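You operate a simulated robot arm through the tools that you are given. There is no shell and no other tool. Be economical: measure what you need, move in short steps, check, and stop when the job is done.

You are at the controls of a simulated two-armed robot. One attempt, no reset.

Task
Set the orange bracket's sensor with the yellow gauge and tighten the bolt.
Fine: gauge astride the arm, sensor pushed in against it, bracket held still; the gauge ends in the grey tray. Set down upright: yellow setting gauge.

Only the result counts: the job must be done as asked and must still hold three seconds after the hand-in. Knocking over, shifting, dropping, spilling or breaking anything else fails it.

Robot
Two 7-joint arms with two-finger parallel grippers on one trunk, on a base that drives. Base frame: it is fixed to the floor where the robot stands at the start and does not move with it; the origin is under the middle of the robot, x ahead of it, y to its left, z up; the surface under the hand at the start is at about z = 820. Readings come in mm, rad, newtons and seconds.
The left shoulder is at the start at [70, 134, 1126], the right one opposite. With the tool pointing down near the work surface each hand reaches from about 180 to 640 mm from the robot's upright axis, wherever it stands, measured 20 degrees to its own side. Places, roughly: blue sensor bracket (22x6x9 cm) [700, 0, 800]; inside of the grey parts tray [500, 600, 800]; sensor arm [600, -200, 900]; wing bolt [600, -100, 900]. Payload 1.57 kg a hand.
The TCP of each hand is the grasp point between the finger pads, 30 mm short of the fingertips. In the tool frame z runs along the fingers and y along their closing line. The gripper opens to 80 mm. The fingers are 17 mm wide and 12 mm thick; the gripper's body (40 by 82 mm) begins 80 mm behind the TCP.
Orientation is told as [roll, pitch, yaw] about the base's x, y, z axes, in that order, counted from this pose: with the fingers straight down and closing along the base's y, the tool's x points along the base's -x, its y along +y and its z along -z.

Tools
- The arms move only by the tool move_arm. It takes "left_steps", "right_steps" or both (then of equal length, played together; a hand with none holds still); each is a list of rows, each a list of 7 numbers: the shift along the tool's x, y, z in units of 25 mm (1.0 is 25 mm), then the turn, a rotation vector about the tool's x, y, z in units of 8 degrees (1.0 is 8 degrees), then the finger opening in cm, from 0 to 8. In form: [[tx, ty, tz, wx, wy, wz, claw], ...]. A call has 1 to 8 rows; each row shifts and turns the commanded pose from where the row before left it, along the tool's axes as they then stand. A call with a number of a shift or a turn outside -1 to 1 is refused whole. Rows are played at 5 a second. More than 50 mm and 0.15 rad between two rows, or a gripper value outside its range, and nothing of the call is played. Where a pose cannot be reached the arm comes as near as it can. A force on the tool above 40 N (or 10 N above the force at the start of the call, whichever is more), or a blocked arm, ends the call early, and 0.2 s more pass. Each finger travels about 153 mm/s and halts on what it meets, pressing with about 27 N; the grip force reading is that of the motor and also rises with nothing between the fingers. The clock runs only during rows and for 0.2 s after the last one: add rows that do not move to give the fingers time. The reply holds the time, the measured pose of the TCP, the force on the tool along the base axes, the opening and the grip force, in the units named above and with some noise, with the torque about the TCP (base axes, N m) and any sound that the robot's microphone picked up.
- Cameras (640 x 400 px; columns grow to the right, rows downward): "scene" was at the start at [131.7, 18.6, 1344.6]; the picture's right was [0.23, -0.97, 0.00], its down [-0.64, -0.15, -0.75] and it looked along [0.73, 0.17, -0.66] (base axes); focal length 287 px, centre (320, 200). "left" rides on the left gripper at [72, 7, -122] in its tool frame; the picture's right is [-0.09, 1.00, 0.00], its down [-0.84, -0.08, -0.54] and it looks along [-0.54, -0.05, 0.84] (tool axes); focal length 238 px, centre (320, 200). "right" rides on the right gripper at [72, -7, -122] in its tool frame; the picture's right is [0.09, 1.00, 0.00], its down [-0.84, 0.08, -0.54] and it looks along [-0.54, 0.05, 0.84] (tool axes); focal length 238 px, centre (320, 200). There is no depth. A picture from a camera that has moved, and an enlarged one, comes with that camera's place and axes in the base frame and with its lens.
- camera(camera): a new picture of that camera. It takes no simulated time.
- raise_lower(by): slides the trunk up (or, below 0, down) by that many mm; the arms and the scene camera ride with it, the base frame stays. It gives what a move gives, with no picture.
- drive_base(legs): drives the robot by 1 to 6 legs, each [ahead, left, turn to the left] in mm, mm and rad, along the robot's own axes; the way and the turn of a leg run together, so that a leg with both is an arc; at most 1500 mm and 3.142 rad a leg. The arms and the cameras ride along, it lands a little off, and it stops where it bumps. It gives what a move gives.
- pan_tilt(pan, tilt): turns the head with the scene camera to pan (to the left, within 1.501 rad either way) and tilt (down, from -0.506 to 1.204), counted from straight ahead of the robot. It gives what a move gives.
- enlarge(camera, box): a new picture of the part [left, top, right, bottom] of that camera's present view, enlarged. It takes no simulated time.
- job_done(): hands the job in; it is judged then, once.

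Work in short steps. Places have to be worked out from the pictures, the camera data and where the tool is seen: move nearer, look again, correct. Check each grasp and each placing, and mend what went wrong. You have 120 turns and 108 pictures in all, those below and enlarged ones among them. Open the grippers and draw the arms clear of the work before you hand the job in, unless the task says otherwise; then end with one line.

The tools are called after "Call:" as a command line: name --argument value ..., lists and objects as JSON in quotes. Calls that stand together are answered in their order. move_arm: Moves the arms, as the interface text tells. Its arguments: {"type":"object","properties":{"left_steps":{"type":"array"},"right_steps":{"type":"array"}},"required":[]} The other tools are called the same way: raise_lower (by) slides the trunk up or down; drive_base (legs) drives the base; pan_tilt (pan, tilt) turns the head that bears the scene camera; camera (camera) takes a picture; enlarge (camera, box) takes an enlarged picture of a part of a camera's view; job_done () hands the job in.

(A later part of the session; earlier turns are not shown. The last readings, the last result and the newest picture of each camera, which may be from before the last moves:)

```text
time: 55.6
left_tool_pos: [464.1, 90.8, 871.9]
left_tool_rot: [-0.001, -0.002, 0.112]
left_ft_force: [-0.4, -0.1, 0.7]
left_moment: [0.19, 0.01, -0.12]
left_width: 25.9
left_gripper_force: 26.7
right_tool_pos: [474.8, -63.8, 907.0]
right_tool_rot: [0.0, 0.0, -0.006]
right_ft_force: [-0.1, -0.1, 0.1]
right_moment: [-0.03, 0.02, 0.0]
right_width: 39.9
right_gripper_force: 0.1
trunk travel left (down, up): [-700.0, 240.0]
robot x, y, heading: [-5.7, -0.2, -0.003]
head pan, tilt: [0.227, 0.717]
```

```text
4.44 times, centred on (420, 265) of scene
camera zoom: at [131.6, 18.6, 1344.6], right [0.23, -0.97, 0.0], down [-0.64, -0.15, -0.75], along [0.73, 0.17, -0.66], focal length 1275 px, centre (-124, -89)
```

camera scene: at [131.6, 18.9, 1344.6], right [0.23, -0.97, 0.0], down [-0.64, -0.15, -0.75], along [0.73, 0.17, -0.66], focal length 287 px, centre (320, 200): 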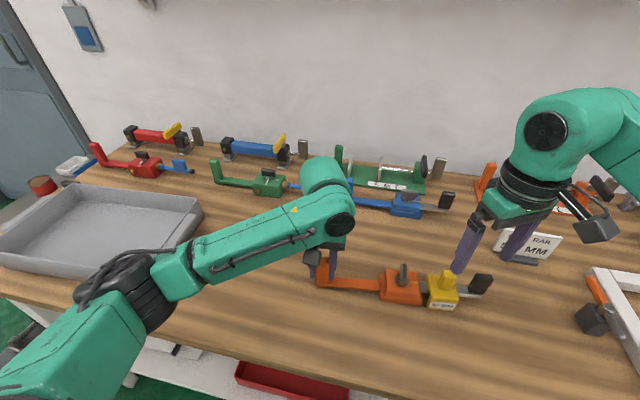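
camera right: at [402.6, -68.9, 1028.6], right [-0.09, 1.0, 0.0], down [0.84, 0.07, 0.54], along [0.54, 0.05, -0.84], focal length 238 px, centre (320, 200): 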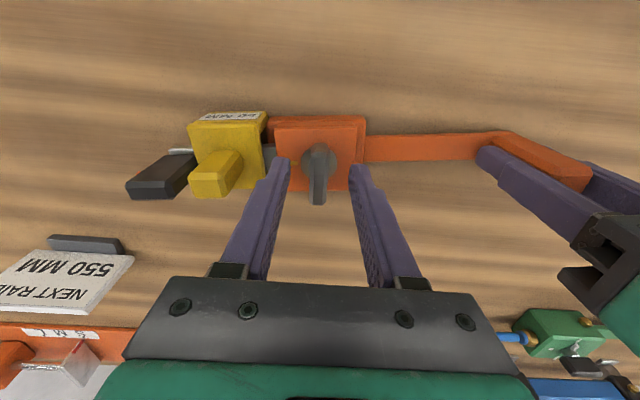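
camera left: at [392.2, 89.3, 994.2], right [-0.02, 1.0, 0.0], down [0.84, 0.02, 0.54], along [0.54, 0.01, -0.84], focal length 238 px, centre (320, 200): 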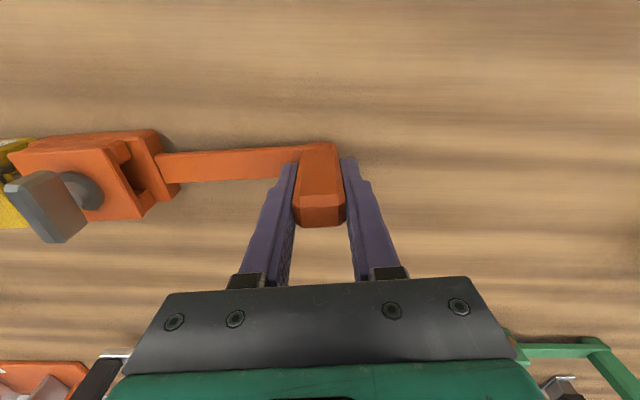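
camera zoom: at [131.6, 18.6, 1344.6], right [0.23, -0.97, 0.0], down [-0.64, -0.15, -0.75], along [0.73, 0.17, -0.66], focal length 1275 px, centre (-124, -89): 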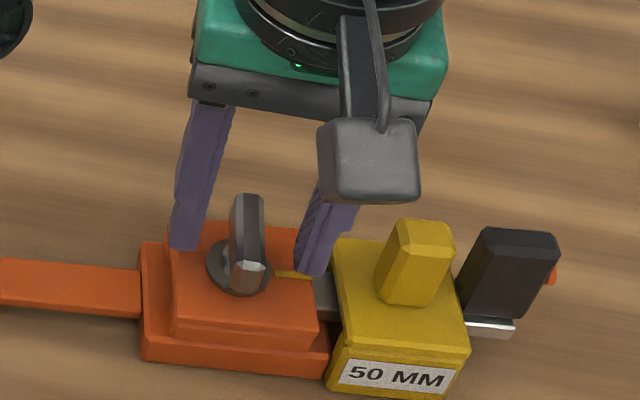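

The wing is centred within about 2 mm and aligned. I'll shift a little, lower to z≈896 and close gently.

Call:
move_arm --right_steps '[[-0.04, -0.06, 0.24, 0, 0, 0, 4], [0, 0, 0.2, 0, 0, 0, 4], [0, 0, 0, 0, 0, 0, 2.4], [0, 0, 0, 0, 0, 0, 1.8], [0, 0, 0, 0, 0, 0, 1.4], [0, 0, 0, 0, 0, 0, 1], [0, 0, 0, 0, 0, 0, 0], [0, 0, 0, 0, 0, 0, 0]]'

Call:
camera --camera "right"

Call:
enlarge --camera "scene" --box '[360, 220, 480, 310]'

```text
time: 57.4
left_tool_pos: [463.9, 91.1, 871.6]
left_tool_rot: [-0.002, 0.0, 0.11]
left_ft_force: [-0.5, -4.8, -0.4]
left_moment: [0.77, 0.1, -0.19]
left_width: 25.8
left_gripper_force: 27.4
right_tool_pos: [476.6, -63.6, 896.8]
right_tool_rot: [-0.001, 0.001, -0.005]
right_ft_force: [1.4, 7.6, -0.8]
right_moment: [0.08, -0.02, -0.01]
right_width: 11.6
right_gripper_force: 26.9
trunk travel left (down, up): [-700.0, 240.0]
robot x, y, heading: [-2.9, -0.0, -0.001]
head pan, tilt: [0.227, 0.717]
```

```text
39 pictures are left
camera right: at [403.9, -69.9, 1017.5], right [-0.09, 1.0, 0.0], down [0.84, 0.07, 0.54], along [0.54, 0.05, -0.84], focal length 238 px, centre (320, 200)
```

right: 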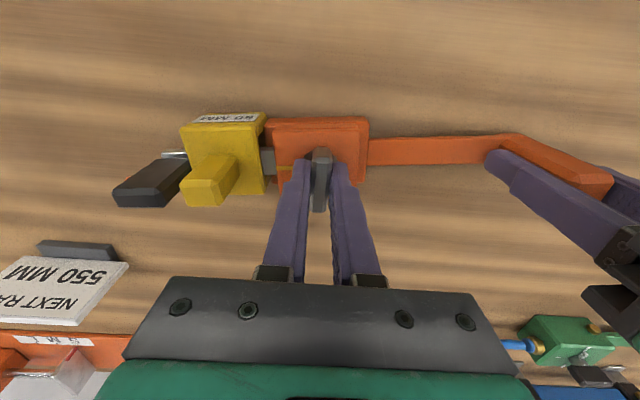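

```text
4.44 times, centred on (420, 265) of scene
camera zoom: at [131.8, 18.9, 1344.6], right [0.23, -0.97, 0.0], down [-0.64, -0.15, -0.75], along [0.73, 0.17, -0.66], focal length 1275 px, centre (-124, -89)
```

zoom: 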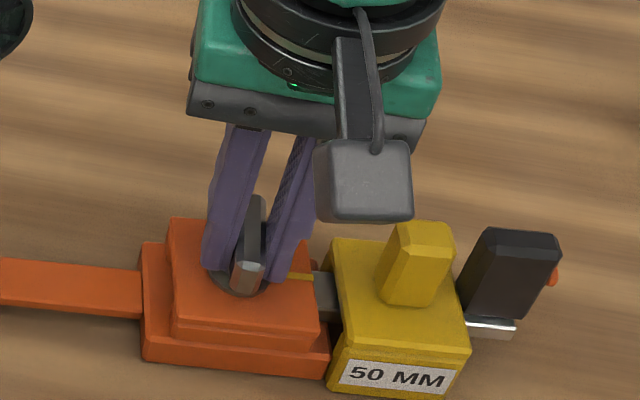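

The wing is held (11.6 mm), but there's 7.6 N of side load in +y. I'll ease the hand 1.5 mm and start turning clockwise a little, watching the moment.

Call:
move_arm --right_steps '[[0, 0.07, 0, 0, 0, 0, 0], [0, 0, 0, 0, 0, 0.5, 0], [0, 0, 0, 0, 0, 0.5, 0], [0, 0, 0, 0, 0, 0, 0]]'

```text
time: 58.4
left_tool_pos: [464.1, 90.1, 871.8]
left_tool_rot: [-0.001, 0.0, 0.111]
left_ft_force: [-2.3, 2.9, -0.6]
left_moment: [-0.45, -0.22, -0.3]
left_width: 26.0
left_gripper_force: 26.9
right_tool_pos: [476.5, -64.3, 896.1]
right_tool_rot: [-0.001, -0.001, -0.147]
right_ft_force: [2.4, -5.7, 0.8]
right_moment: [0.0, 0.24, -0.05]
right_width: 11.3
right_gripper_force: 26.9
trunk travel left (down, up): [-700.0, 240.0]
robot x, y, heading: [-0.4, -0.2, 0.001]
head pan, tilt: [0.227, 0.717]
```

It turns easily. I'll correct the small overshoot and turn further.

Call:
move_arm --right_steps '[[0, -0.03, 0, 0, 0, 0.5, 0], [0, 0, 0, 0, 0, 0.5, 0], [0, 0, 0, 0, 0, 0.5, 0], [0, 0, 0, 0, 0, 0.5, 0], [0, 0, 0, 0, 0, 0, 0]]'

Call:
enlarge --camera "scene" --box '[360, 220, 480, 310]'

Call:
camera --camera "right"

```text
time: 59.6
left_tool_pos: [463.4, 90.6, 870.9]
left_tool_rot: [0.0, 0.001, 0.112]
left_ft_force: [3.3, -4.1, 0.5]
left_moment: [0.53, 0.28, 0.19]
left_width: 26.1
left_gripper_force: 27.0
right_tool_pos: [477.1, -63.9, 896.6]
right_tool_rot: [-0.001, 0.001, -0.424]
right_ft_force: [-3.2, 3.7, 4.0]
right_moment: [-0.07, -0.21, 0.05]
right_width: 11.7
right_gripper_force: 27.2
trunk travel left (down, up): [-700.0, 240.0]
robot x, y, heading: [-1.1, -0.6, 0.002]
head pan, tilt: [0.227, 0.717]
```

```text
4.44 times, centred on (420, 265) of scene
camera zoom: at [131.5, 18.8, 1344.7], right [0.23, -0.97, 0.0], down [-0.64, -0.15, -0.75], along [0.73, 0.17, -0.66], focal length 1275 px, centre (-124, -89)
```

zoom: 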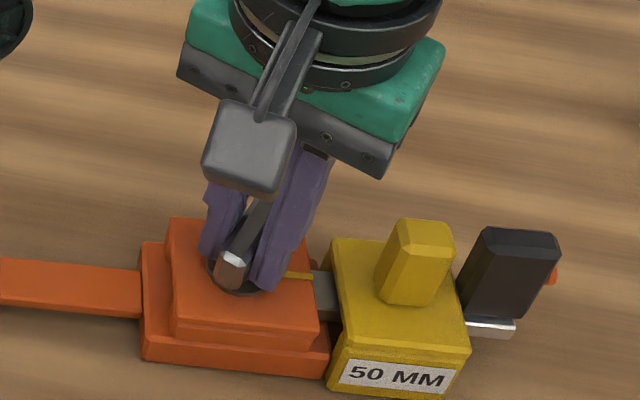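

```text
36 pictures are left
camera right: at [407.9, -39.4, 1017.6], right [0.33, 0.94, 0.0], down [0.79, -0.28, 0.54], along [0.51, -0.18, -0.84], focal length 238 px, centre (320, 200)
```

right: 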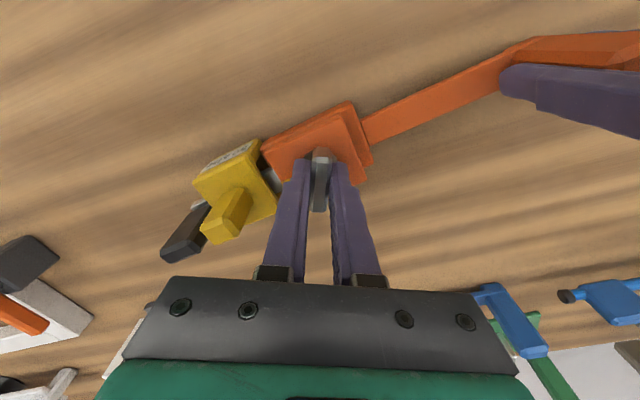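

It has turned 24° with the bracket holding still. I'll continue.

Call:
move_arm --right_steps '[[0.02, 0.01, 0, 0, 0, 0.5, 0], [0, 0, 0, 0, 0, 0.5, 0], [0, 0, 0, 0, 0, 0.5, 0], [0, 0, 0, 0, 0, 0.5, 0], [0, 0, 0, 0, 0, 0, 0]]'

```text
time: 60.8
left_tool_pos: [465.2, 90.5, 871.6]
left_tool_rot: [-0.003, -0.002, 0.111]
left_ft_force: [-0.2, -7.1, 0.0]
left_moment: [0.69, -0.3, -0.17]
left_width: 25.9
left_gripper_force: 26.7
right_tool_pos: [476.3, -63.3, 896.6]
right_tool_rot: [0.001, 0.0, -0.704]
right_ft_force: [3.0, 8.4, 2.7]
right_moment: [0.16, 0.01, 0.04]
right_width: 11.5
right_gripper_force: 26.8
trunk travel left (down, up): [-700.0, 240.0]
robot x, y, heading: [-2.2, -2.8, 0.001]
head pan, tilt: [0.227, 0.717]
```

40° done. The torque is still low, so I'll keep going with a 1 mm ease.

Call:
move_arm --right_steps '[[0.02, 0.04, 0, 0, 0, 0.5, 0], [0, 0, 0, 0, 0, 0.5, 0], [0, 0, 0, 0, 0, 0.5, 0], [0, 0, 0, 0, 0, 0, 0]]'

Call:
camera --camera "right"

Call:
enlarge --camera "scene" --box '[360, 220, 480, 310]'

```text
time: 61.8
left_tool_pos: [464.6, 90.3, 871.5]
left_tool_rot: [0.0, 0.001, 0.114]
left_ft_force: [-0.9, -2.8, 0.6]
left_moment: [0.2, -0.14, -0.28]
left_width: 25.9
left_gripper_force: 27.1
right_tool_pos: [477.1, -62.7, 896.9]
right_tool_rot: [0.002, 0.0, -0.917]
right_ft_force: [5.5, 1.3, 9.1]
right_moment: [-0.13, -0.12, 0.03]
right_width: 11.8
right_gripper_force: 26.8
trunk travel left (down, up): [-700.0, 240.0]
robot x, y, heading: [-2.8, 1.1, 0.002]
head pan, tilt: [0.227, 0.717]
```

```text
35 pictures are left
camera right: at [427.1, -9.4, 1017.4], right [0.73, 0.68, 0.0], down [0.57, -0.62, 0.54], along [0.37, -0.4, -0.84], focal length 238 px, centre (320, 200)
```

right: 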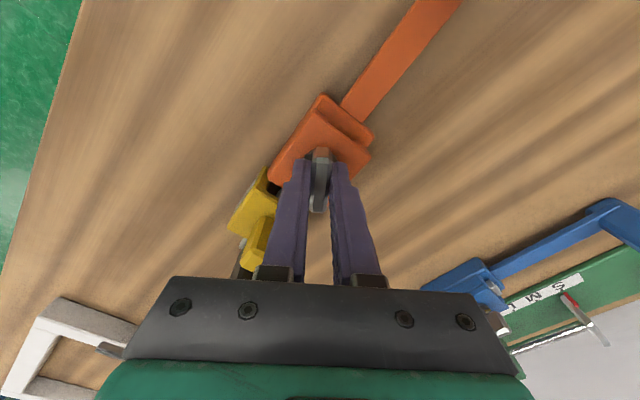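

```text
4.44 times, centred on (420, 265) of scene
camera zoom: at [131.7, 18.4, 1344.7], right [0.23, -0.97, 0.0], down [-0.64, -0.15, -0.75], along [0.73, 0.17, -0.66], focal length 1275 px, centre (-124, -89)
```

zoom: 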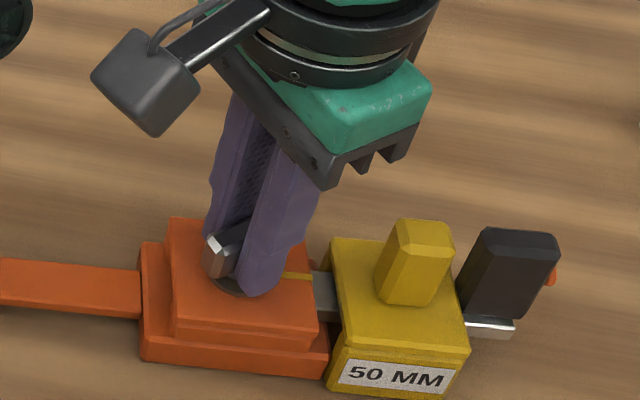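

52° turned and still no strong resistance. I'll keep turning until it resists, lifting 0.5 mm to relieve the vertical force.

Call:
move_arm --right_steps '[[0, 0.02, -0.03, 0, 0, 0.5, 0], [0, 0, 0, 0, 0, 0.5, 0], [0, 0, 0, 0, 0, 0.5, 0], [0, 0, 0, 0, 0, 0, 0]]'

Call:
enlarge --camera "scene" --box '[360, 220, 480, 310]'

```text
time: 62.8
left_tool_pos: [464.0, 90.9, 872.7]
left_tool_rot: [0.001, 0.001, 0.113]
left_ft_force: [-2.8, 0.3, 1.7]
left_moment: [-0.04, 0.22, -0.33]
left_width: 26.2
left_gripper_force: 26.5
right_tool_pos: [476.8, -62.9, 897.1]
right_tool_rot: [-0.001, 0.001, -1.125]
right_ft_force: [4.0, -1.7, -0.3]
right_moment: [-0.23, -0.25, 0.01]
right_width: 11.6
right_gripper_force: 26.9
trunk travel left (down, up): [-700.0, 240.0]
robot x, y, heading: [1.0, -1.6, -0.001]
head pan, tilt: [0.227, 0.717]
```

```text
4.44 times, centred on (420, 265) of scene
camera zoom: at [131.7, 18.3, 1344.6], right [0.23, -0.97, 0.0], down [-0.64, -0.15, -0.75], along [0.73, 0.17, -0.66], focal length 1275 px, centre (-124, -89)
```

zoom: 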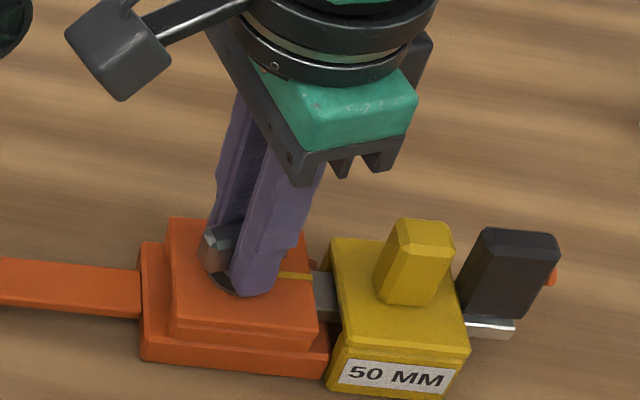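

64° turned. I'll continue toward the wrist's range.

Call:
move_arm --right_steps '[[0, 0.02, 0, 0, 0, 0.5, 0], [0, 0, 0, 0, 0, 0.5, 0], [0, 0, 0, 0, 0, 0.5, 0], [0, 0, 0, 0, 0, 0.5, 0], [0, 0, 0, 0, 0, 0, 0]]'

Call:
enlarge --camera "scene" --box '[360, 220, 480, 310]'

```text
time: 64.0
left_tool_pos: [464.9, 91.4, 871.9]
left_tool_rot: [0.0, 0.002, 0.113]
left_ft_force: [1.3, -1.0, 2.3]
left_moment: [0.18, 0.14, -0.31]
left_width: 25.8
left_gripper_force: 26.4
right_tool_pos: [476.2, -61.9, 896.6]
right_tool_rot: [-0.003, 0.0, -1.404]
right_ft_force: [-2.3, 2.5, -0.4]
right_moment: [0.2, 0.05, 0.64]
right_width: 15.1
right_gripper_force: 27.1
trunk travel left (down, up): [-700.0, 240.0]
robot x, y, heading: [0.3, 0.7, 0.002]
head pan, tilt: [0.227, 0.717]
```

```text
4.44 times, centred on (420, 265) of scene
camera zoom: at [131.8, 18.5, 1344.6], right [0.23, -0.97, 0.0], down [-0.64, -0.15, -0.75], along [0.73, 0.17, -0.66], focal length 1275 px, centre (-124, -89)
```

zoom: 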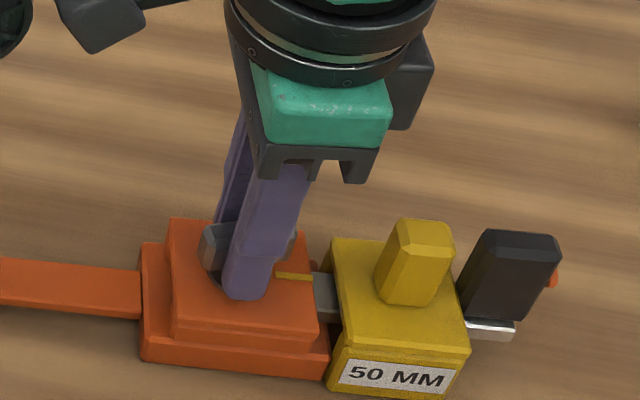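

The moment has risen to 0.64 N·m and the fingers are being wedged open (15 mm), so the bolt has come up tight. I'll press a little further to confirm.

Call:
move_arm --right_steps '[[0, 0, 0, 0, 0, 0.5, 0], [0, 0, 0, 0, 0, 0, 0], [0, 0, 0, 0, 0, 0, 0]]'

```text
time: 64.8
left_tool_pos: [464.2, 91.0, 871.4]
left_tool_rot: [0.001, 0.0, 0.111]
left_ft_force: [2.9, -1.8, 1.1]
left_moment: [0.2, 0.17, -0.02]
left_width: 26.1
left_gripper_force: 26.8
right_tool_pos: [475.9, -63.5, 896.4]
right_tool_rot: [-0.003, -0.001, -1.473]
right_ft_force: [-4.2, 2.3, -0.6]
right_moment: [0.06, 0.04, 0.65]
right_width: 16.3
right_gripper_force: 26.5
trunk travel left (down, up): [-700.0, 240.0]
robot x, y, heading: [3.2, -0.3, -0.002]
head pan, tilt: [0.227, 0.717]
```

The bolt is at its stop: more turning only wedges the fingers. I'll open and lift off to inspect the marks.

Call:
move_arm --right_steps '[[0, 0, 0, 0, 0, 0, 2.5], [0, 0, 0, 0, 0, 0, 4.5], [0, 0, 0, 0, 0, 0, 4.5], [0, 0, -1, 0, 0, 0, 4.5], [0, 0, -1, 0, 0, 0, 4.5], [0, 0, -1, 0, 0, 0, 4.5], [0, 0, -1, 0, 0, 0, 4.5], [0, 0, -0.5, 0, 0, 0, 4.5]]'

Call:
camera --camera "right"

Call:
enlarge --camera "scene" --box '[370, 250, 490, 320]'

```text
time: 66.6
left_tool_pos: [465.2, 90.3, 871.9]
left_tool_rot: [0.001, 0.0, 0.111]
left_ft_force: [0.2, -0.1, 0.3]
left_moment: [0.17, -0.07, -0.1]
left_width: 25.8
left_gripper_force: 27.0
right_tool_pos: [478.3, -61.3, 1010.1]
right_tool_rot: [0.001, 0.002, -1.473]
right_ft_force: [0.8, -0.1, 0.3]
right_moment: [-0.03, -0.01, 0.03]
right_width: 45.1
right_gripper_force: 0.1
trunk travel left (down, up): [-700.0, 240.0]
robot x, y, heading: [0.7, -0.6, -0.001]
head pan, tilt: [0.227, 0.717]
```

```text
31 pictures are left
camera right: at [463.8, 9.9, 1131.6], right [0.98, 0.19, 0.0], down [0.16, -0.83, 0.54], along [0.1, -0.53, -0.84], focal length 238 px, centre (320, 200)
```

right: 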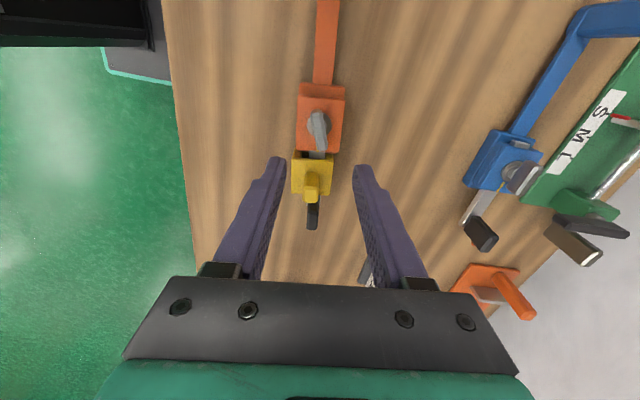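

```text
5.33 times, centred on (430, 285) of scene
camera zoom: at [131.7, 18.5, 1344.6], right [0.23, -0.97, 0.0], down [-0.64, -0.15, -0.75], along [0.73, 0.17, -0.66], focal length 1530 px, centre (-267, -253)
```

zoom: 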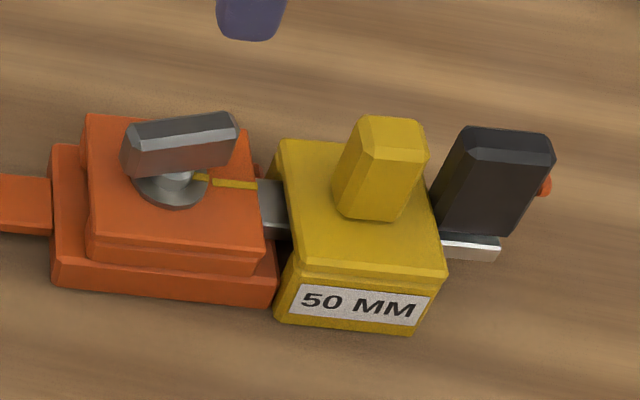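

The yellow marks on bolt and block now line up, so the bolt is tight. The left hand will keep holding the bracket while the right hand takes the gauge out; I'll move it over the gauge.

Call:
move_arm --right_steps '[[-1, -0.27, 0, 0, 0, 0, 6.8], [-1, 0, 0, 0, 0, 0, 6.8], [-0.78, 0, 0, 0, 0, 0, 6.8], [0, 0, 1, 0, 0, 0, 6.8], [0, 0, 1, 0, 0, 0, 6.8], [0, 0, 1, 0, 0, 0, 6.8], [0, 0, 0, 0, 0, 0, 6.8]]'

Call:
camera --camera "right"

```text
time: 68.2
left_tool_pos: [464.1, 90.4, 871.0]
left_tool_rot: [-0.001, 0.0, 0.111]
left_ft_force: [-1.3, -1.0, -0.4]
left_moment: [0.17, -0.04, -0.23]
left_width: 25.9
left_gripper_force: 26.5
right_tool_pos: [476.4, -133.7, 934.6]
right_tool_rot: [0.002, 0.001, -1.473]
right_ft_force: [-0.8, -0.1, 0.4]
right_moment: [0.01, -0.01, 0.02]
right_width: 67.9
right_gripper_force: 0.1
trunk travel left (down, up): [-700.0, 240.0]
robot x, y, heading: [1.2, 1.8, -0.001]
head pan, tilt: [0.227, 0.717]
```

```text
29 pictures are left
camera right: at [462.4, -61.5, 1055.7], right [0.98, 0.19, 0.0], down [0.16, -0.83, 0.54], along [0.1, -0.53, -0.84], focal length 238 px, centre (320, 200)
```

right: 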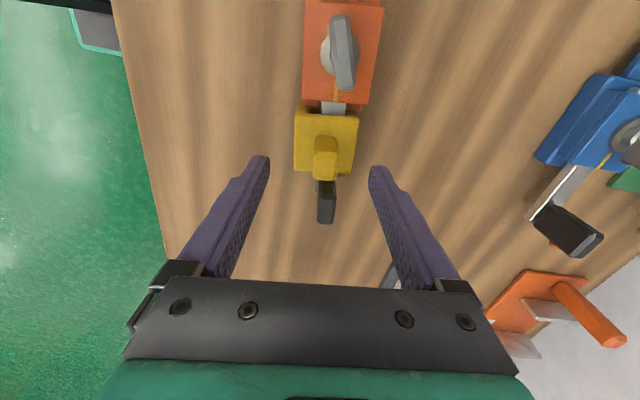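

The gauge is about 4 mm off from the hand centre. I'll correct, descend to z≈870 and check.

Call:
move_arm --right_steps '[[0.14, 0.15, 0.5, 0, 0, 0, 6.8], [0, 0, 0.8, 0, 0, 0, 6.8], [0, 0, 0.8, 0, 0, 0, 6.8], [0, 0, 0.5, 0, 0, 0, 6.8], [0, 0, 0, 0, 0, 0, 6.8]]'

Call:
camera --camera "right"

```text
time: 69.4
left_tool_pos: [463.8, 89.5, 872.3]
left_tool_rot: [-0.001, -0.002, 0.113]
left_ft_force: [-1.9, -0.6, -0.6]
left_moment: [0.13, 0.04, -0.23]
left_width: 25.9
left_gripper_force: 27.0
right_tool_pos: [480.5, -128.1, 870.0]
right_tool_rot: [0.0, 0.0, -1.474]
right_ft_force: [-0.6, 0.3, -1.2]
right_moment: [-0.02, -0.01, -0.04]
right_width: 68.3
right_gripper_force: 0.1
trunk travel left (down, up): [-700.0, 240.0]
robot x, y, heading: [-1.9, 0.3, -0.002]
head pan, tilt: [0.227, 0.717]
```

```text
28 pictures are left
camera right: at [466.5, -57.0, 989.8], right [0.98, 0.19, 0.0], down [0.16, -0.82, 0.54], along [0.1, -0.53, -0.84], focal length 238 px, centre (320, 200)
```

right: 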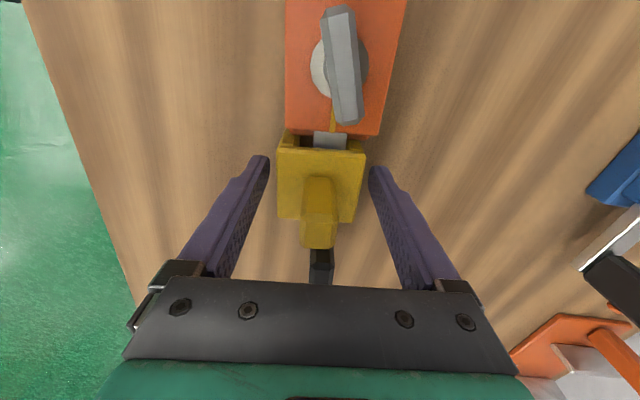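

Centred. I'll close gently, then lift in small steps and watch both hands' forces.

Call:
move_arm --right_steps '[[0, 0.02, 0, 0, 0, 0, 5.8], [0, 0, 0, 0, 0, 0, 5.2], [0, 0, 0, 0, 0, 0, 4.8], [0, 0, 0, 0, 0, 0, 0], [0, 0, 0, 0, 0, 0, 0]]'

Call:
move_arm --right_steps '[[0, 0, -0.15, 0, 0, 0, 0], [0, 0, -0.15, 0, 0, 0, 0], [0, 0, -0.15, 0, 0, 0, 0], [0, 0, 0, 0, 0, 0, 0]]'

Call:
enlarge --camera "scene" --box '[370, 230, 490, 320]'

```text
time: 70.6
left_tool_pos: [465.0, 90.3, 871.4]
left_tool_rot: [0.001, 0.0, 0.111]
left_ft_force: [-2.5, 0.3, -0.1]
left_moment: [0.1, 0.11, -0.27]
left_width: 25.9
left_gripper_force: 27.5
right_tool_pos: [480.7, -128.7, 868.7]
right_tool_rot: [0.001, 0.0, -1.474]
right_ft_force: [0.3, -0.4, -1.0]
right_moment: [-0.01, 0.0, 0.0]
right_width: 51.5
right_gripper_force: 27.2
trunk travel left (down, up): [-700.0, 240.0]
robot x, y, heading: [1.1, -0.3, 0.004]
head pan, tilt: [0.227, 0.717]
```

```text
time: 71.6
left_tool_pos: [463.5, 91.0, 872.1]
left_tool_rot: [0.0, 0.0, 0.112]
left_ft_force: [-2.9, 2.3, 0.2]
left_moment: [-0.03, 0.1, -0.36]
left_width: 25.9
left_gripper_force: 27.7
right_tool_pos: [480.9, -127.8, 880.8]
right_tool_rot: [-0.002, 0.0, -1.474]
right_ft_force: [0.7, -2.6, -1.7]
right_moment: [-0.11, -0.03, 0.03]
right_width: 51.7
right_gripper_force: 26.6
trunk travel left (down, up): [-700.0, 240.0]
robot x, y, heading: [-2.8, -3.2, 0.001]
head pan, tilt: [0.227, 0.717]
```

```text
4.44 times, centred on (430, 275) of scene
camera zoom: at [131.7, 18.4, 1344.6], right [0.23, -0.97, 0.0], down [-0.64, -0.15, -0.75], along [0.73, 0.17, -0.66], focal length 1275 px, centre (-169, -133)
```

zoom: 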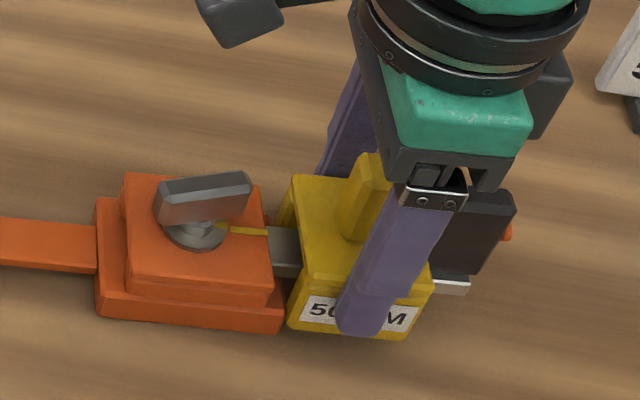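

It lifts out with only light force and the bracket is still. I'll lift clear.

Call:
move_arm --right_steps '[[0, 0, -0.3, 0, 0, 0, 0], [0, 0, -0.4, 0, 0, 0, 0], [0, 0, -0.5, 0, 0, 0, 0], [0, 0, -0.6, 0, 0, 0, 0], [0, 0, -0.7, 0, 0, 0, 0], [0, 0, -0.7, 0, 0, 0, 0], [0, 0, -0.7, 0, 0, 0, 0], [0, 0, 0, 0, 0, 0, 0]]'

Call:
enlarge --camera "scene" --box '[360, 210, 520, 320]'

```text
time: 73.4
left_tool_pos: [464.8, 90.5, 871.5]
left_tool_rot: [0.0, 0.0, 0.112]
left_ft_force: [-0.1, 0.2, -0.8]
left_moment: [0.19, 0.04, -0.17]
left_width: 26.0
left_gripper_force: 27.3
right_tool_pos: [481.1, -129.1, 977.9]
right_tool_rot: [0.001, 0.0, -1.473]
right_ft_force: [0.1, 0.5, -0.8]
right_moment: [0.02, 0.02, -0.02]
right_width: 51.8
right_gripper_force: 27.1
trunk travel left (down, up): [-700.0, 240.0]
robot x, y, heading: [3.6, -1.8, 0.004]
head pan, tilt: [0.227, 0.717]
```

```text
3.64 times, centred on (440, 265) of scene
camera zoom: at [131.8, 18.5, 1344.6], right [0.23, -0.97, 0.0], down [-0.64, -0.15, -0.75], along [0.73, 0.17, -0.66], focal length 1043 px, centre (-116, -36)
```

zoom: 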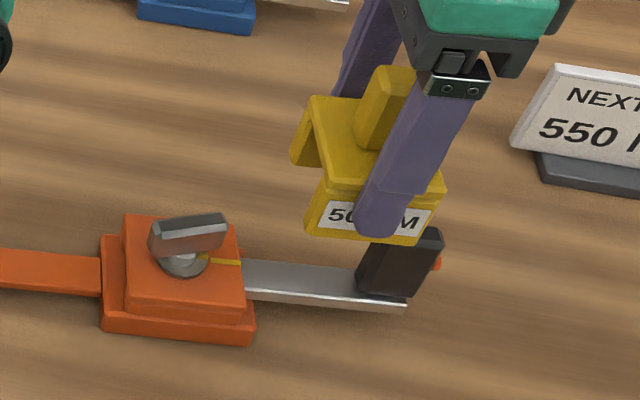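

The bracket and sensor stayed put. I'll carry the gauge toward the robot to free table at about (390,-110) for a pick-up by the left hand.

Call:
move_arm --right_steps '[[0.3, -0.9, 0, 0, 0, 0, 0], [0.3, -0.9, 0, 0, 0, 0, 0], [0.3, -0.9, 0, 0, 0, 0, 0], [0.2, -0.85, 0, 0, 0, 0, 0], [0, 0, 0.7, 0, 0, 0, 0], [0, 0, 0.7, 0, 0, 0, 0], [0, 0, 0.7, 0, 0, 0, 0], [0, 0, 0, 0, 0, 0, 0]]'

Call:
camera --camera "scene"

Call:
camera --camera "right"

```text
time: 75.2
left_tool_pos: [464.6, 90.3, 872.1]
left_tool_rot: [0.001, 0.001, 0.111]
left_ft_force: [-0.9, 0.6, -0.2]
left_moment: [0.19, -0.02, -0.12]
left_width: 25.9
left_gripper_force: 26.7
right_tool_pos: [390.9, -110.7, 926.6]
right_tool_rot: [0.0, 0.0, -1.473]
right_ft_force: [0.5, 0.6, -0.9]
right_moment: [0.01, 0.0, 0.0]
right_width: 51.6
right_gripper_force: 26.8
trunk travel left (down, up): [-700.0, 240.0]
robot x, y, heading: [-2.7, -1.2, -0.002]
head pan, tilt: [0.227, 0.717]
```

```text
25 pictures are left
camera scene: at [131.7, 18.6, 1344.6], right [0.23, -0.97, 0.0], down [-0.64, -0.15, -0.75], along [0.73, 0.17, -0.66], focal length 287 px, centre (320, 200)
```

scene: 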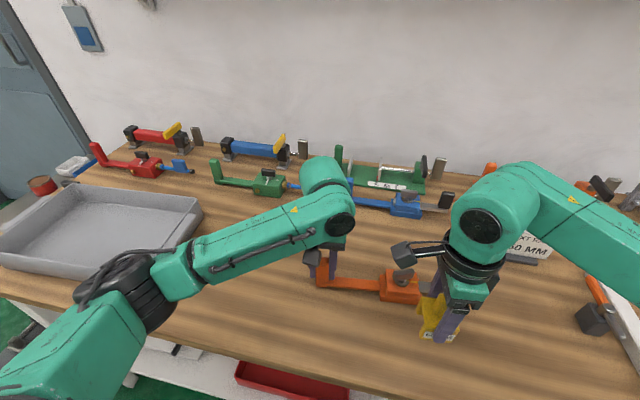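

```text
24 pictures are left
camera right: at [376.0, -38.9, 1046.7], right [0.98, 0.19, 0.0], down [0.16, -0.82, 0.54], along [0.1, -0.53, -0.84], focal length 238 px, centre (320, 200)
```

right: 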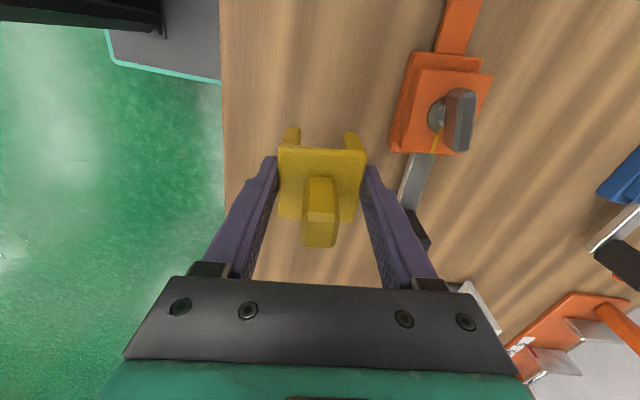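

The table edge is at x≈298, so there's room. I'll shift 10 mm further from the bracket, set the gauge down and release.

Call:
move_arm --right_steps '[[0, -0.4, 0.5, 0, 0, 0, 0], [0, 0, 0.6, 0, 0, 0, 0], [0, 0, 0.6, 0, 0, 0, 0], [0, 0, 0.4, 0, 0, 0, 0], [0, 0, 0.15, 0, 0, 0, 0], [0, 0, 0, 0, 0, 0, 0]]'

```text
time: 76.6
left_tool_pos: [464.5, 90.4, 871.9]
left_tool_rot: [0.0, 0.0, 0.111]
left_ft_force: [-1.1, 0.9, -0.2]
left_moment: [0.2, -0.01, -0.14]
left_width: 26.0
left_gripper_force: 26.7
right_tool_pos: [379.0, -110.9, 870.6]
right_tool_rot: [0.0, 0.0, -1.473]
right_ft_force: [0.0, 0.4, -0.6]
right_moment: [0.02, -0.01, -0.01]
right_width: 51.5
right_gripper_force: 27.1
trunk travel left (down, up): [-700.0, 240.0]
robot x, y, heading: [-0.3, -0.8, -0.0]
head pan, tilt: [0.227, 0.717]
```

About 1–2 mm left. I'll lower it and release, then lift the right hand away.

Call:
move_arm --right_steps '[[0, 0, 0.07, 0, 0, 0, 0], [0, 0, 0, 0, 0, 0, 0], [0, 0, 0, 0, 0, 0, 5.6], [0, 0, 0, 0, 0, 0, 6.8], [0, 0, 0, 0, 0, 0, 6.8], [0, 0, -0.6, 0, 0, 0, 6.8], [0, 0, -1, 0, 0, 0, 6.8], [0, 0, -1, 0, 0, 0, 6.8]]'

Call:
camera --camera "right"

```text
time: 78.4
left_tool_pos: [464.4, 89.8, 872.6]
left_tool_rot: [-0.001, -0.002, 0.111]
left_ft_force: [-0.9, 0.4, -0.3]
left_moment: [0.17, 0.03, -0.17]
left_width: 25.9
left_gripper_force: 26.8
right_tool_pos: [380.4, -110.8, 934.3]
right_tool_rot: [0.0, 0.001, -1.472]
right_ft_force: [0.1, -0.4, 0.7]
right_moment: [-0.02, -0.02, -0.01]
right_width: 68.0
right_gripper_force: 0.1
trunk travel left (down, up): [-700.0, 240.0]
robot x, y, heading: [1.2, 2.2, 0.003]
head pan, tilt: [0.227, 0.717]
```

```text
23 pictures are left
camera right: at [366.5, -38.3, 1054.7], right [0.98, 0.19, 0.0], down [0.16, -0.82, 0.54], along [0.1, -0.53, -0.84], focal length 238 px, centre (320, 200)
```

right: 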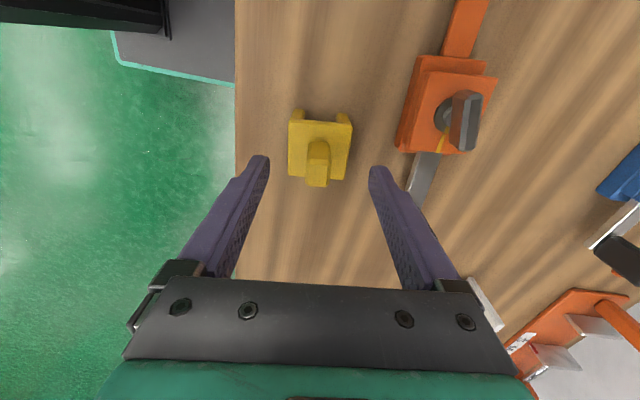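

The gauge stands upright at about (380,-111). I'll move the right hand up and away and release the post with the left hand, going straight up.

Call:
move_arm --left_steps '[[0, 0, 0, 0, 0, 0, 3.5], [0, 0, 0, 0, 0, 0, 5.5], [0, 0, 0, 0, 0, 0, 6], [0, 0, -0.6, 0, 0, 0, 6], [0, 0, -1, 0, 0, 0, 6], [0, 0, -1, 0, 0, 0, 6], [0, 0, -1, 0, 0, 0, 6], [0, 0, -1, 0, 0, 0, 6]]' --right_steps '[[0, 0, -1, 0, 0, 0, 6.8], [0, 0, -1, 0, 0, 0, 6.8], [-1, 0, 0, 0, 0, 0, 6.8], [-1, 0, 0, 0, 0, 0, 6.8], [-1, 0, 0, 0, 0, 0, 6.8], [-1, 0, 0, 0, 0, 0, 6.8], [-1, 0, 0, 0, 0, 0, 6.8], [-1, 0, 0, 0, 0, 0, 6.8]]'

Call:
move_arm --left_steps '[[0, 0, -0.8, 0, 0, 1, 7], [0, 0, 0, 0, 0, 1, 7], [0, 0, 0, 0, 0, 1, 7], [0, 0, 0, 0, 0, 1, 7], [0, 0, 0, 0, 0, 1, 7], [0, 0, 0, 0, 0, 1, 7], [0, 0, 0, 0, 0, 1, 7], [0, 0, 0, 0, 0, 1, 7]]' --right_steps '[[-1, 0, 0, 0, 0, 0, 6.8], [-1, 0, 0, 0, 0, 0, 6.8], [0, 0, 0, 0, 0, 0, 6.8], [0, 0, 0, 0, 0, 0, 6.8], [0, 0, 0, 0, 0, 0, 6.8], [0, 0, 0, 0, 0, 0, 6.8], [0, 0, 0, 0, 0, 0, 6.8], [0, 0, 0, 0, 0, 0, 6.8]]'

Call:
camera --camera "scene"

```text
time: 80.2
left_tool_pos: [465.0, 90.3, 987.1]
left_tool_rot: [0.0, 0.0, 0.11]
left_ft_force: [0.1, 0.2, -0.5]
left_moment: [0.01, -0.01, 0.01]
left_width: 60.1
left_gripper_force: 0.0
right_tool_pos: [394.2, -261.3, 984.2]
right_tool_rot: [-0.001, 0.001, -1.474]
right_ft_force: [-0.3, 0.0, -0.6]
right_moment: [0.0, 0.02, -0.02]
right_width: 68.2
right_gripper_force: 0.0
trunk travel left (down, up): [-700.0, 240.0]
robot x, y, heading: [1.6, -0.9, 0.003]
head pan, tilt: [0.227, 0.717]
```

```text
time: 82.0
left_tool_pos: [465.4, 92.2, 1005.9]
left_tool_rot: [0.0, -0.001, -1.009]
left_ft_force: [0.1, -0.9, 0.8]
left_moment: [0.01, -0.01, 0.0]
left_width: 69.8
left_gripper_force: 0.0
right_tool_pos: [399.7, -308.6, 986.4]
right_tool_rot: [-0.001, 0.001, -1.473]
right_ft_force: [0.2, 0.1, -0.5]
right_moment: [0.01, -0.02, 0.02]
right_width: 68.0
right_gripper_force: 0.1
trunk travel left (down, up): [-700.0, 240.0]
robot x, y, heading: [3.9, -2.5, -0.002]
head pan, tilt: [0.227, 0.717]
```

```text
22 pictures are left
camera scene: at [131.7, 18.6, 1344.6], right [0.23, -0.97, 0.0], down [-0.64, -0.15, -0.75], along [0.73, 0.17, -0.66], focal length 287 px, centre (320, 200)
```

scene: 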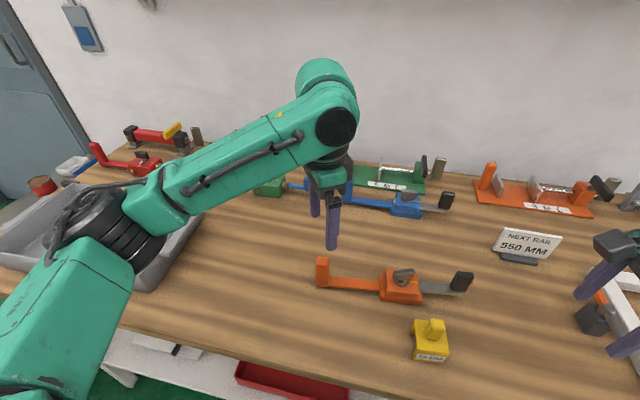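

The bracket and gauge are both as left. I'll finish the left hand's turn and move it over the gauge.

Call:
move_arm --left_steps '[[0, 0, 0, 0, 0, 0.83, 7], [0, 0, 0, 0, 0, 0.83, 7], [0, 0, 0, 0, 0, 0.83, 7], [0, 0, 0, 0, 0, 0.83, 7], [-0.95, -0.9, 0, 0, 0, 0, 7], [-0.95, -0.9, 0, 0, 0, 0, 7], [-0.95, -0.9, 0, 0, 0, 0, 7], [-0.95, -0.9, 0, 0, 0, 0, 7]]'

Call:
move_arm --left_steps '[[-0.98, -0.59, 0, 0, 0, 0, 7], [-0.98, 0, 0, 0, 0, 0, 7], [-0.98, 0, 0, 0, 0, 0, 7], [-1, 0, 0.8, 0, 0, 0, 7], [0, 0, 0.8, 0, 0, 0, 7], [0, 0, 0.8, 0, 0, 0, 7], [0, 0, 0, 0, 0, 0, 7]]'

Call:
camera --camera "left"

```text
time: 83.8
left_tool_pos: [385.1, -14.7, 1005.9]
left_tool_rot: [0.0, 0.0, -1.471]
left_ft_force: [0.5, -0.7, 0.8]
left_moment: [-0.03, 0.0, 0.0]
left_width: 69.6
left_gripper_force: 0.1
right_tool_pos: [400.2, -308.9, 985.3]
right_tool_rot: [0.0, 0.0, -1.473]
right_ft_force: [-1.4, 0.2, -0.9]
right_moment: [0.02, 0.02, 0.0]
right_width: 68.0
right_gripper_force: 0.0
trunk travel left (down, up): [-700.0, 240.0]
robot x, y, heading: [-1.4, -3.6, 0.002]
head pan, tilt: [0.227, 0.717]
```

```text
time: 85.4
left_tool_pos: [380.7, -111.0, 945.8]
left_tool_rot: [0.0, 0.0, -1.471]
left_ft_force: [0.7, 0.1, -1.0]
left_moment: [0.01, 0.01, 0.02]
left_width: 70.1
left_gripper_force: 0.0
right_tool_pos: [400.3, -307.7, 984.3]
right_tool_rot: [-0.001, 0.001, -1.473]
right_ft_force: [-0.8, 0.6, -0.3]
right_moment: [0.01, -0.01, 0.0]
right_width: 68.2
right_gripper_force: 0.1
trunk travel left (down, up): [-700.0, 240.0]
robot x, y, heading: [-1.1, 1.7, 0.005]
head pan, tilt: [0.227, 0.717]
```

```text
21 pictures are left
camera left: at [379.4, -39.6, 1068.4], right [1.0, 0.01, 0.0], down [0.01, -0.84, 0.54], along [0.01, -0.54, -0.84], focal length 238 px, centre (320, 200)
```

left: 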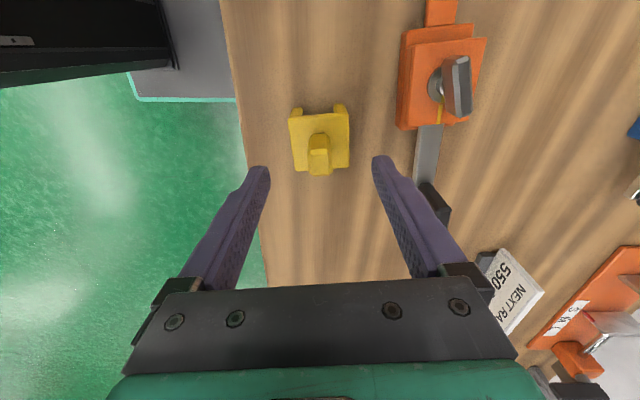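

The gauge is centred. I'll descend and grip.

Call:
move_arm --left_steps '[[0, 0, 0.8, 0, 0, 0, 6.5], [0, 0, 0.8, 0, 0, 0, 6.5], [0, 0, 0.8, 0, 0, 0, 6.5], [0, 0, 0.67, 0, 0, 0, 6.5], [0, 0, 0, 0, 0, 0, 5.6], [0, 0, 0, 0, 0, 0, 4.8], [0, 0, 0, 0, 0, 0, 0], [0, 0, 0, 0, 0, 0, 0]]'

Call:
move_arm --left_steps '[[0, 0, -0.3, 0, 0, 0, 0], [0, 0, -0.4, 0, 0, 0, 0], [0, 0, -0.6, 0, 0, 0, 0], [0, 0, -0.8, 0, 0, 0, 0], [0, 0, -0.8, 0, 0, 0, 0], [0, 0, -0.8, 0, 0, 0, 0], [0, 0, -0.8, 0, 0, 0, 0], [0, 0, -0.8, 0, 0, 0, 0]]'

Call:
camera --camera "left"

Call:
camera --camera "scene"

```text
time: 87.2
left_tool_pos: [379.6, -112.2, 869.2]
left_tool_rot: [-0.002, 0.0, -1.469]
left_ft_force: [0.3, 0.5, -0.6]
left_moment: [0.0, 0.01, 0.0]
left_width: 51.5
left_gripper_force: 27.1
right_tool_pos: [399.0, -309.7, 985.9]
right_tool_rot: [0.0, 0.001, -1.472]
right_ft_force: [0.2, 0.2, 0.8]
right_moment: [0.03, 0.0, -0.02]
right_width: 67.8
right_gripper_force: 0.0
trunk travel left (down, up): [-700.0, 240.0]
robot x, y, heading: [2.2, 1.1, 0.003]
head pan, tilt: [0.227, 0.717]
```

```text
time: 89.0
left_tool_pos: [380.9, -111.9, 1003.5]
left_tool_rot: [-0.001, 0.0, -1.47]
left_ft_force: [0.2, 0.1, -2.1]
left_moment: [-0.01, 0.05, 0.04]
left_width: 51.8
left_gripper_force: 27.0
right_tool_pos: [400.0, -308.7, 985.1]
right_tool_rot: [0.0, 0.001, -1.474]
right_ft_force: [0.3, 0.4, -0.2]
right_moment: [0.0, -0.01, 0.0]
right_width: 68.2
right_gripper_force: 0.0
trunk travel left (down, up): [-700.0, 240.0]
robot x, y, heading: [-1.9, 3.4, 0.001]
head pan, tilt: [0.227, 0.717]
```

```text
20 pictures are left
camera left: at [380.0, -39.6, 1124.9], right [1.0, 0.01, 0.0], down [0.01, -0.84, 0.54], along [0.0, -0.54, -0.84], focal length 238 px, centre (320, 200)
```

left: 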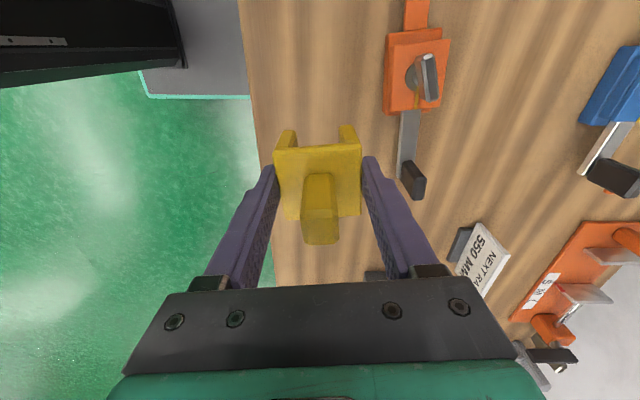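

```text
19 pictures are left
camera scene: at [131.4, 18.5, 1344.6], right [0.23, -0.97, 0.0], down [-0.64, -0.15, -0.75], along [0.73, 0.17, -0.66], focal length 287 px, centre (320, 200)
```

scene: 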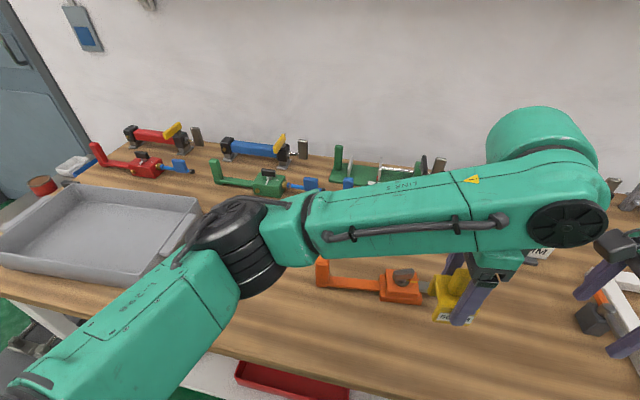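

The gauge is securely held. The tray's inside runs roughly x 410–600, y 470–720, which is beyond reach from here, so I'll bring the left hand to its own side first and then drive the base left.

Call:
move_arm --left_steps '[[1, 0, -0.5, 0, 0, 0, 0], [1, 0, -0.5, 0, 0, 0, 0], [1, 0.2, -0.5, 0, 0, 0, 0], [1, 0.3, 0, 0, 0, 0, 0], [1, 0.3, 0, 0, 0, 0, 0], [1, 0.3, 0, 0, 0, 0, 0], [1, 0.3, 0, 0, 0, 0, 0], [1, 0.3, 0, 0, 0, 0, 0]]'

Call:
move_arm --left_steps '[[1, 0.3, 0, 0, 0, 0, 0], [1, 0.3, 0, 0, 0, 0, 0], [1, 0.3, 0, 0, 0, 0, 0], [1, 0.3, 0, 0, 0, 0, 0], [1, 0.3, 0, 0, 0, 0, 0], [0, 0, 0, 0, 0, 0, 0]]'

Call:
drive_base --legs '[[0, 260, 0]]'

Call:
camera --camera "scene"

```text
time: 90.8
left_tool_pos: [403.8, 93.7, 1038.8]
left_tool_rot: [-0.001, -0.001, -1.469]
left_ft_force: [0.3, -0.4, -1.5]
left_moment: [-0.02, -0.04, 0.0]
left_width: 51.7
left_gripper_force: 27.0
right_tool_pos: [400.8, -308.1, 984.2]
right_tool_rot: [-0.001, -0.003, -1.474]
right_ft_force: [-0.6, 0.3, 1.0]
right_moment: [-0.02, 0.0, 0.01]
right_width: 68.0
right_gripper_force: 0.1
trunk travel left (down, up): [-700.0, 240.0]
robot x, y, heading: [-1.9, -0.8, 0.0]
head pan, tilt: [0.227, 0.717]
```

```text
time: 92.2
left_tool_pos: [426.2, 220.9, 1039.3]
left_tool_rot: [-0.001, -0.001, -1.468]
left_ft_force: [1.0, 0.6, -1.5]
left_moment: [0.02, 0.01, 0.0]
left_width: 51.3
left_gripper_force: 27.5
right_tool_pos: [398.5, -309.1, 984.5]
right_tool_rot: [0.0, 0.0, -1.472]
right_ft_force: [1.5, 0.0, 0.6]
right_moment: [-0.02, -0.04, -0.01]
right_width: 68.3
right_gripper_force: 0.0
trunk travel left (down, up): [-700.0, 240.0]
robot x, y, heading: [-0.3, 0.2, 0.001]
head pan, tilt: [0.227, 0.717]
```

```text
time: 94.0
left_tool_pos: [427.1, 475.2, 1039.5]
left_tool_rot: [0.001, 0.0, -1.467]
left_ft_force: [-0.5, 0.1, -1.2]
left_moment: [0.0, 0.01, 0.03]
left_width: 51.7
left_gripper_force: 27.1
right_tool_pos: [400.7, -52.6, 984.2]
right_tool_rot: [-0.001, 0.001, -1.472]
right_ft_force: [0.1, 0.5, -0.5]
right_moment: [0.0, -0.03, -0.02]
right_width: 68.0
right_gripper_force: 0.0
trunk travel left (down, up): [-700.0, 240.0]
robot x, y, heading: [-1.1, 255.8, -0.001]
head pan, tilt: [0.227, 0.717]
```

```text
18 pictures are left
camera scene: at [131.5, 273.8, 1344.6], right [0.23, -0.97, 0.0], down [-0.64, -0.15, -0.75], along [0.73, 0.17, -0.66], focal length 287 px, centre (320, 200)
```

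scene: 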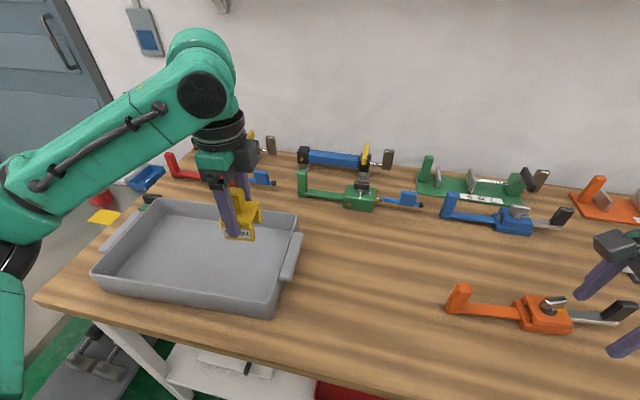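

The tray's inside runs about x 385–590, y 495–800. I'll move the gauge to above (470,600) and check.

Call:
move_arm --left_steps '[[0.96, 0.44, 0, 0, 0, 0, 0], [0.96, 0.44, 0, 0, 0, 0, 0], [0.96, 0.44, 0, 0, 0, 0, 0], [0.96, 0.44, 0, 0, 0, 0, 0], [0.96, 0.44, 0, 0, 0, 0, 0], [0, 0, 1, 0, 0, 0, 0], [0, 0, 1, 0, 0, 0, 0], [0, 0, 0, 0, 0, 0, 0]]'

Call:
camera --camera "left"

Call:
camera --camera "scene"

```text
time: 95.8
left_tool_pos: [468.3, 601.2, 986.8]
left_tool_rot: [0.0, 0.0, -1.468]
left_ft_force: [-0.8, -0.1, -1.4]
left_moment: [-0.04, -0.01, 0.03]
left_width: 51.6
left_gripper_force: 27.2
right_tool_pos: [400.0, -52.2, 984.6]
right_tool_rot: [0.0, 0.001, -1.471]
right_ft_force: [-0.1, -0.1, 0.5]
right_moment: [-0.01, 0.01, 0.02]
right_width: 68.0
right_gripper_force: 0.1
trunk travel left (down, up): [-700.0, 240.0]
robot x, y, heading: [-1.8, 256.9, -0.002]
head pan, tilt: [0.227, 0.717]
```

```text
17 pictures are left
camera left: at [468.7, 674.1, 1108.8], right [1.0, 0.01, 0.0], down [0.01, -0.84, 0.54], along [0.01, -0.54, -0.84], focal length 238 px, centre (320, 200)
```

left: 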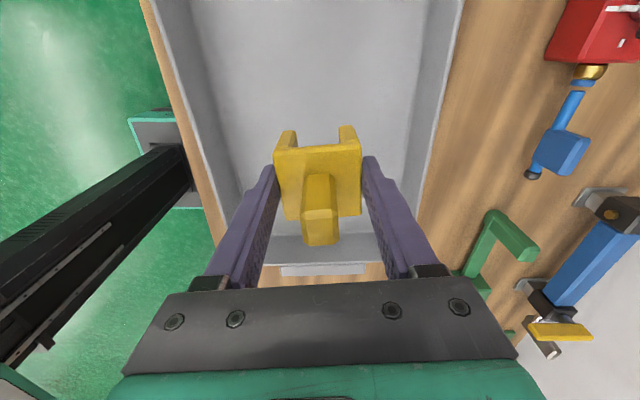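

```text
16 pictures are left
camera scene: at [131.3, 274.8, 1344.6], right [0.23, -0.97, 0.0], down [-0.64, -0.15, -0.75], along [0.73, 0.17, -0.66], focal length 287 px, centre (320, 200)
```

scene: 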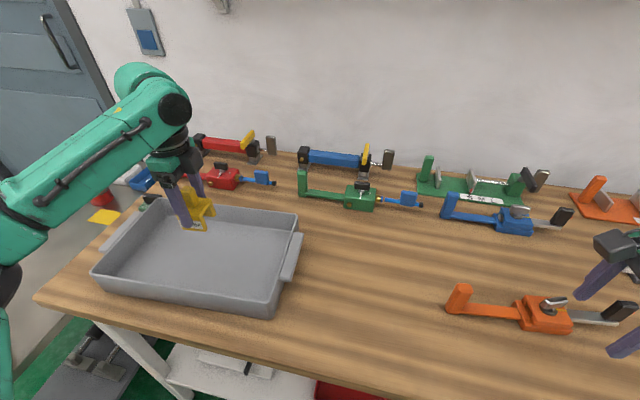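

The gauge is well inside the tray walls. I'll descend to just above the tray floor.

Call:
move_arm --left_steps '[[0, 0, 0.9, 0, 0, 0, 0], [0, 0, 0.9, 0, 0, 0, 0], [0, 0, 0.9, 0, 0, 0, 0], [0, 0, 0.7, 0, 0, 0, 0], [0, 0, 0.5, 0, 0, 0, 0], [0, 0, 0, 0, 0, 0, 0]]'

Call:
enlarge --camera "scene" --box '[80, 150, 320, 320]'

```text
time: 97.2
left_tool_pos: [468.9, 601.0, 891.8]
left_tool_rot: [0.0, 0.0, -1.469]
left_ft_force: [-0.7, 0.5, -1.8]
left_moment: [-0.02, -0.02, -0.01]
left_width: 51.7
left_gripper_force: 27.1
right_tool_pos: [400.7, -51.0, 984.0]
right_tool_rot: [0.0, 0.0, -1.471]
right_ft_force: [0.1, -0.2, 0.7]
right_moment: [0.0, 0.01, -0.03]
right_width: 68.0
right_gripper_force: 0.1
trunk travel left (down, up): [-700.0, 240.0]
robot x, y, heading: [1.4, 253.9, -0.001]
head pan, tilt: [0.227, 0.717]
```

```text
2.35 times, centred on (200, 235) of scene
camera zoom: at [131.5, 274.9, 1344.6], right [0.23, -0.97, 0.0], down [-0.64, -0.15, -0.75], along [0.73, 0.17, -0.66], focal length 675 px, centre (602, 118)
```

zoom: 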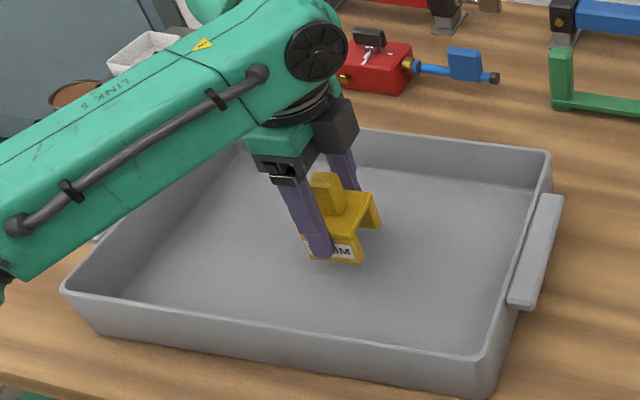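

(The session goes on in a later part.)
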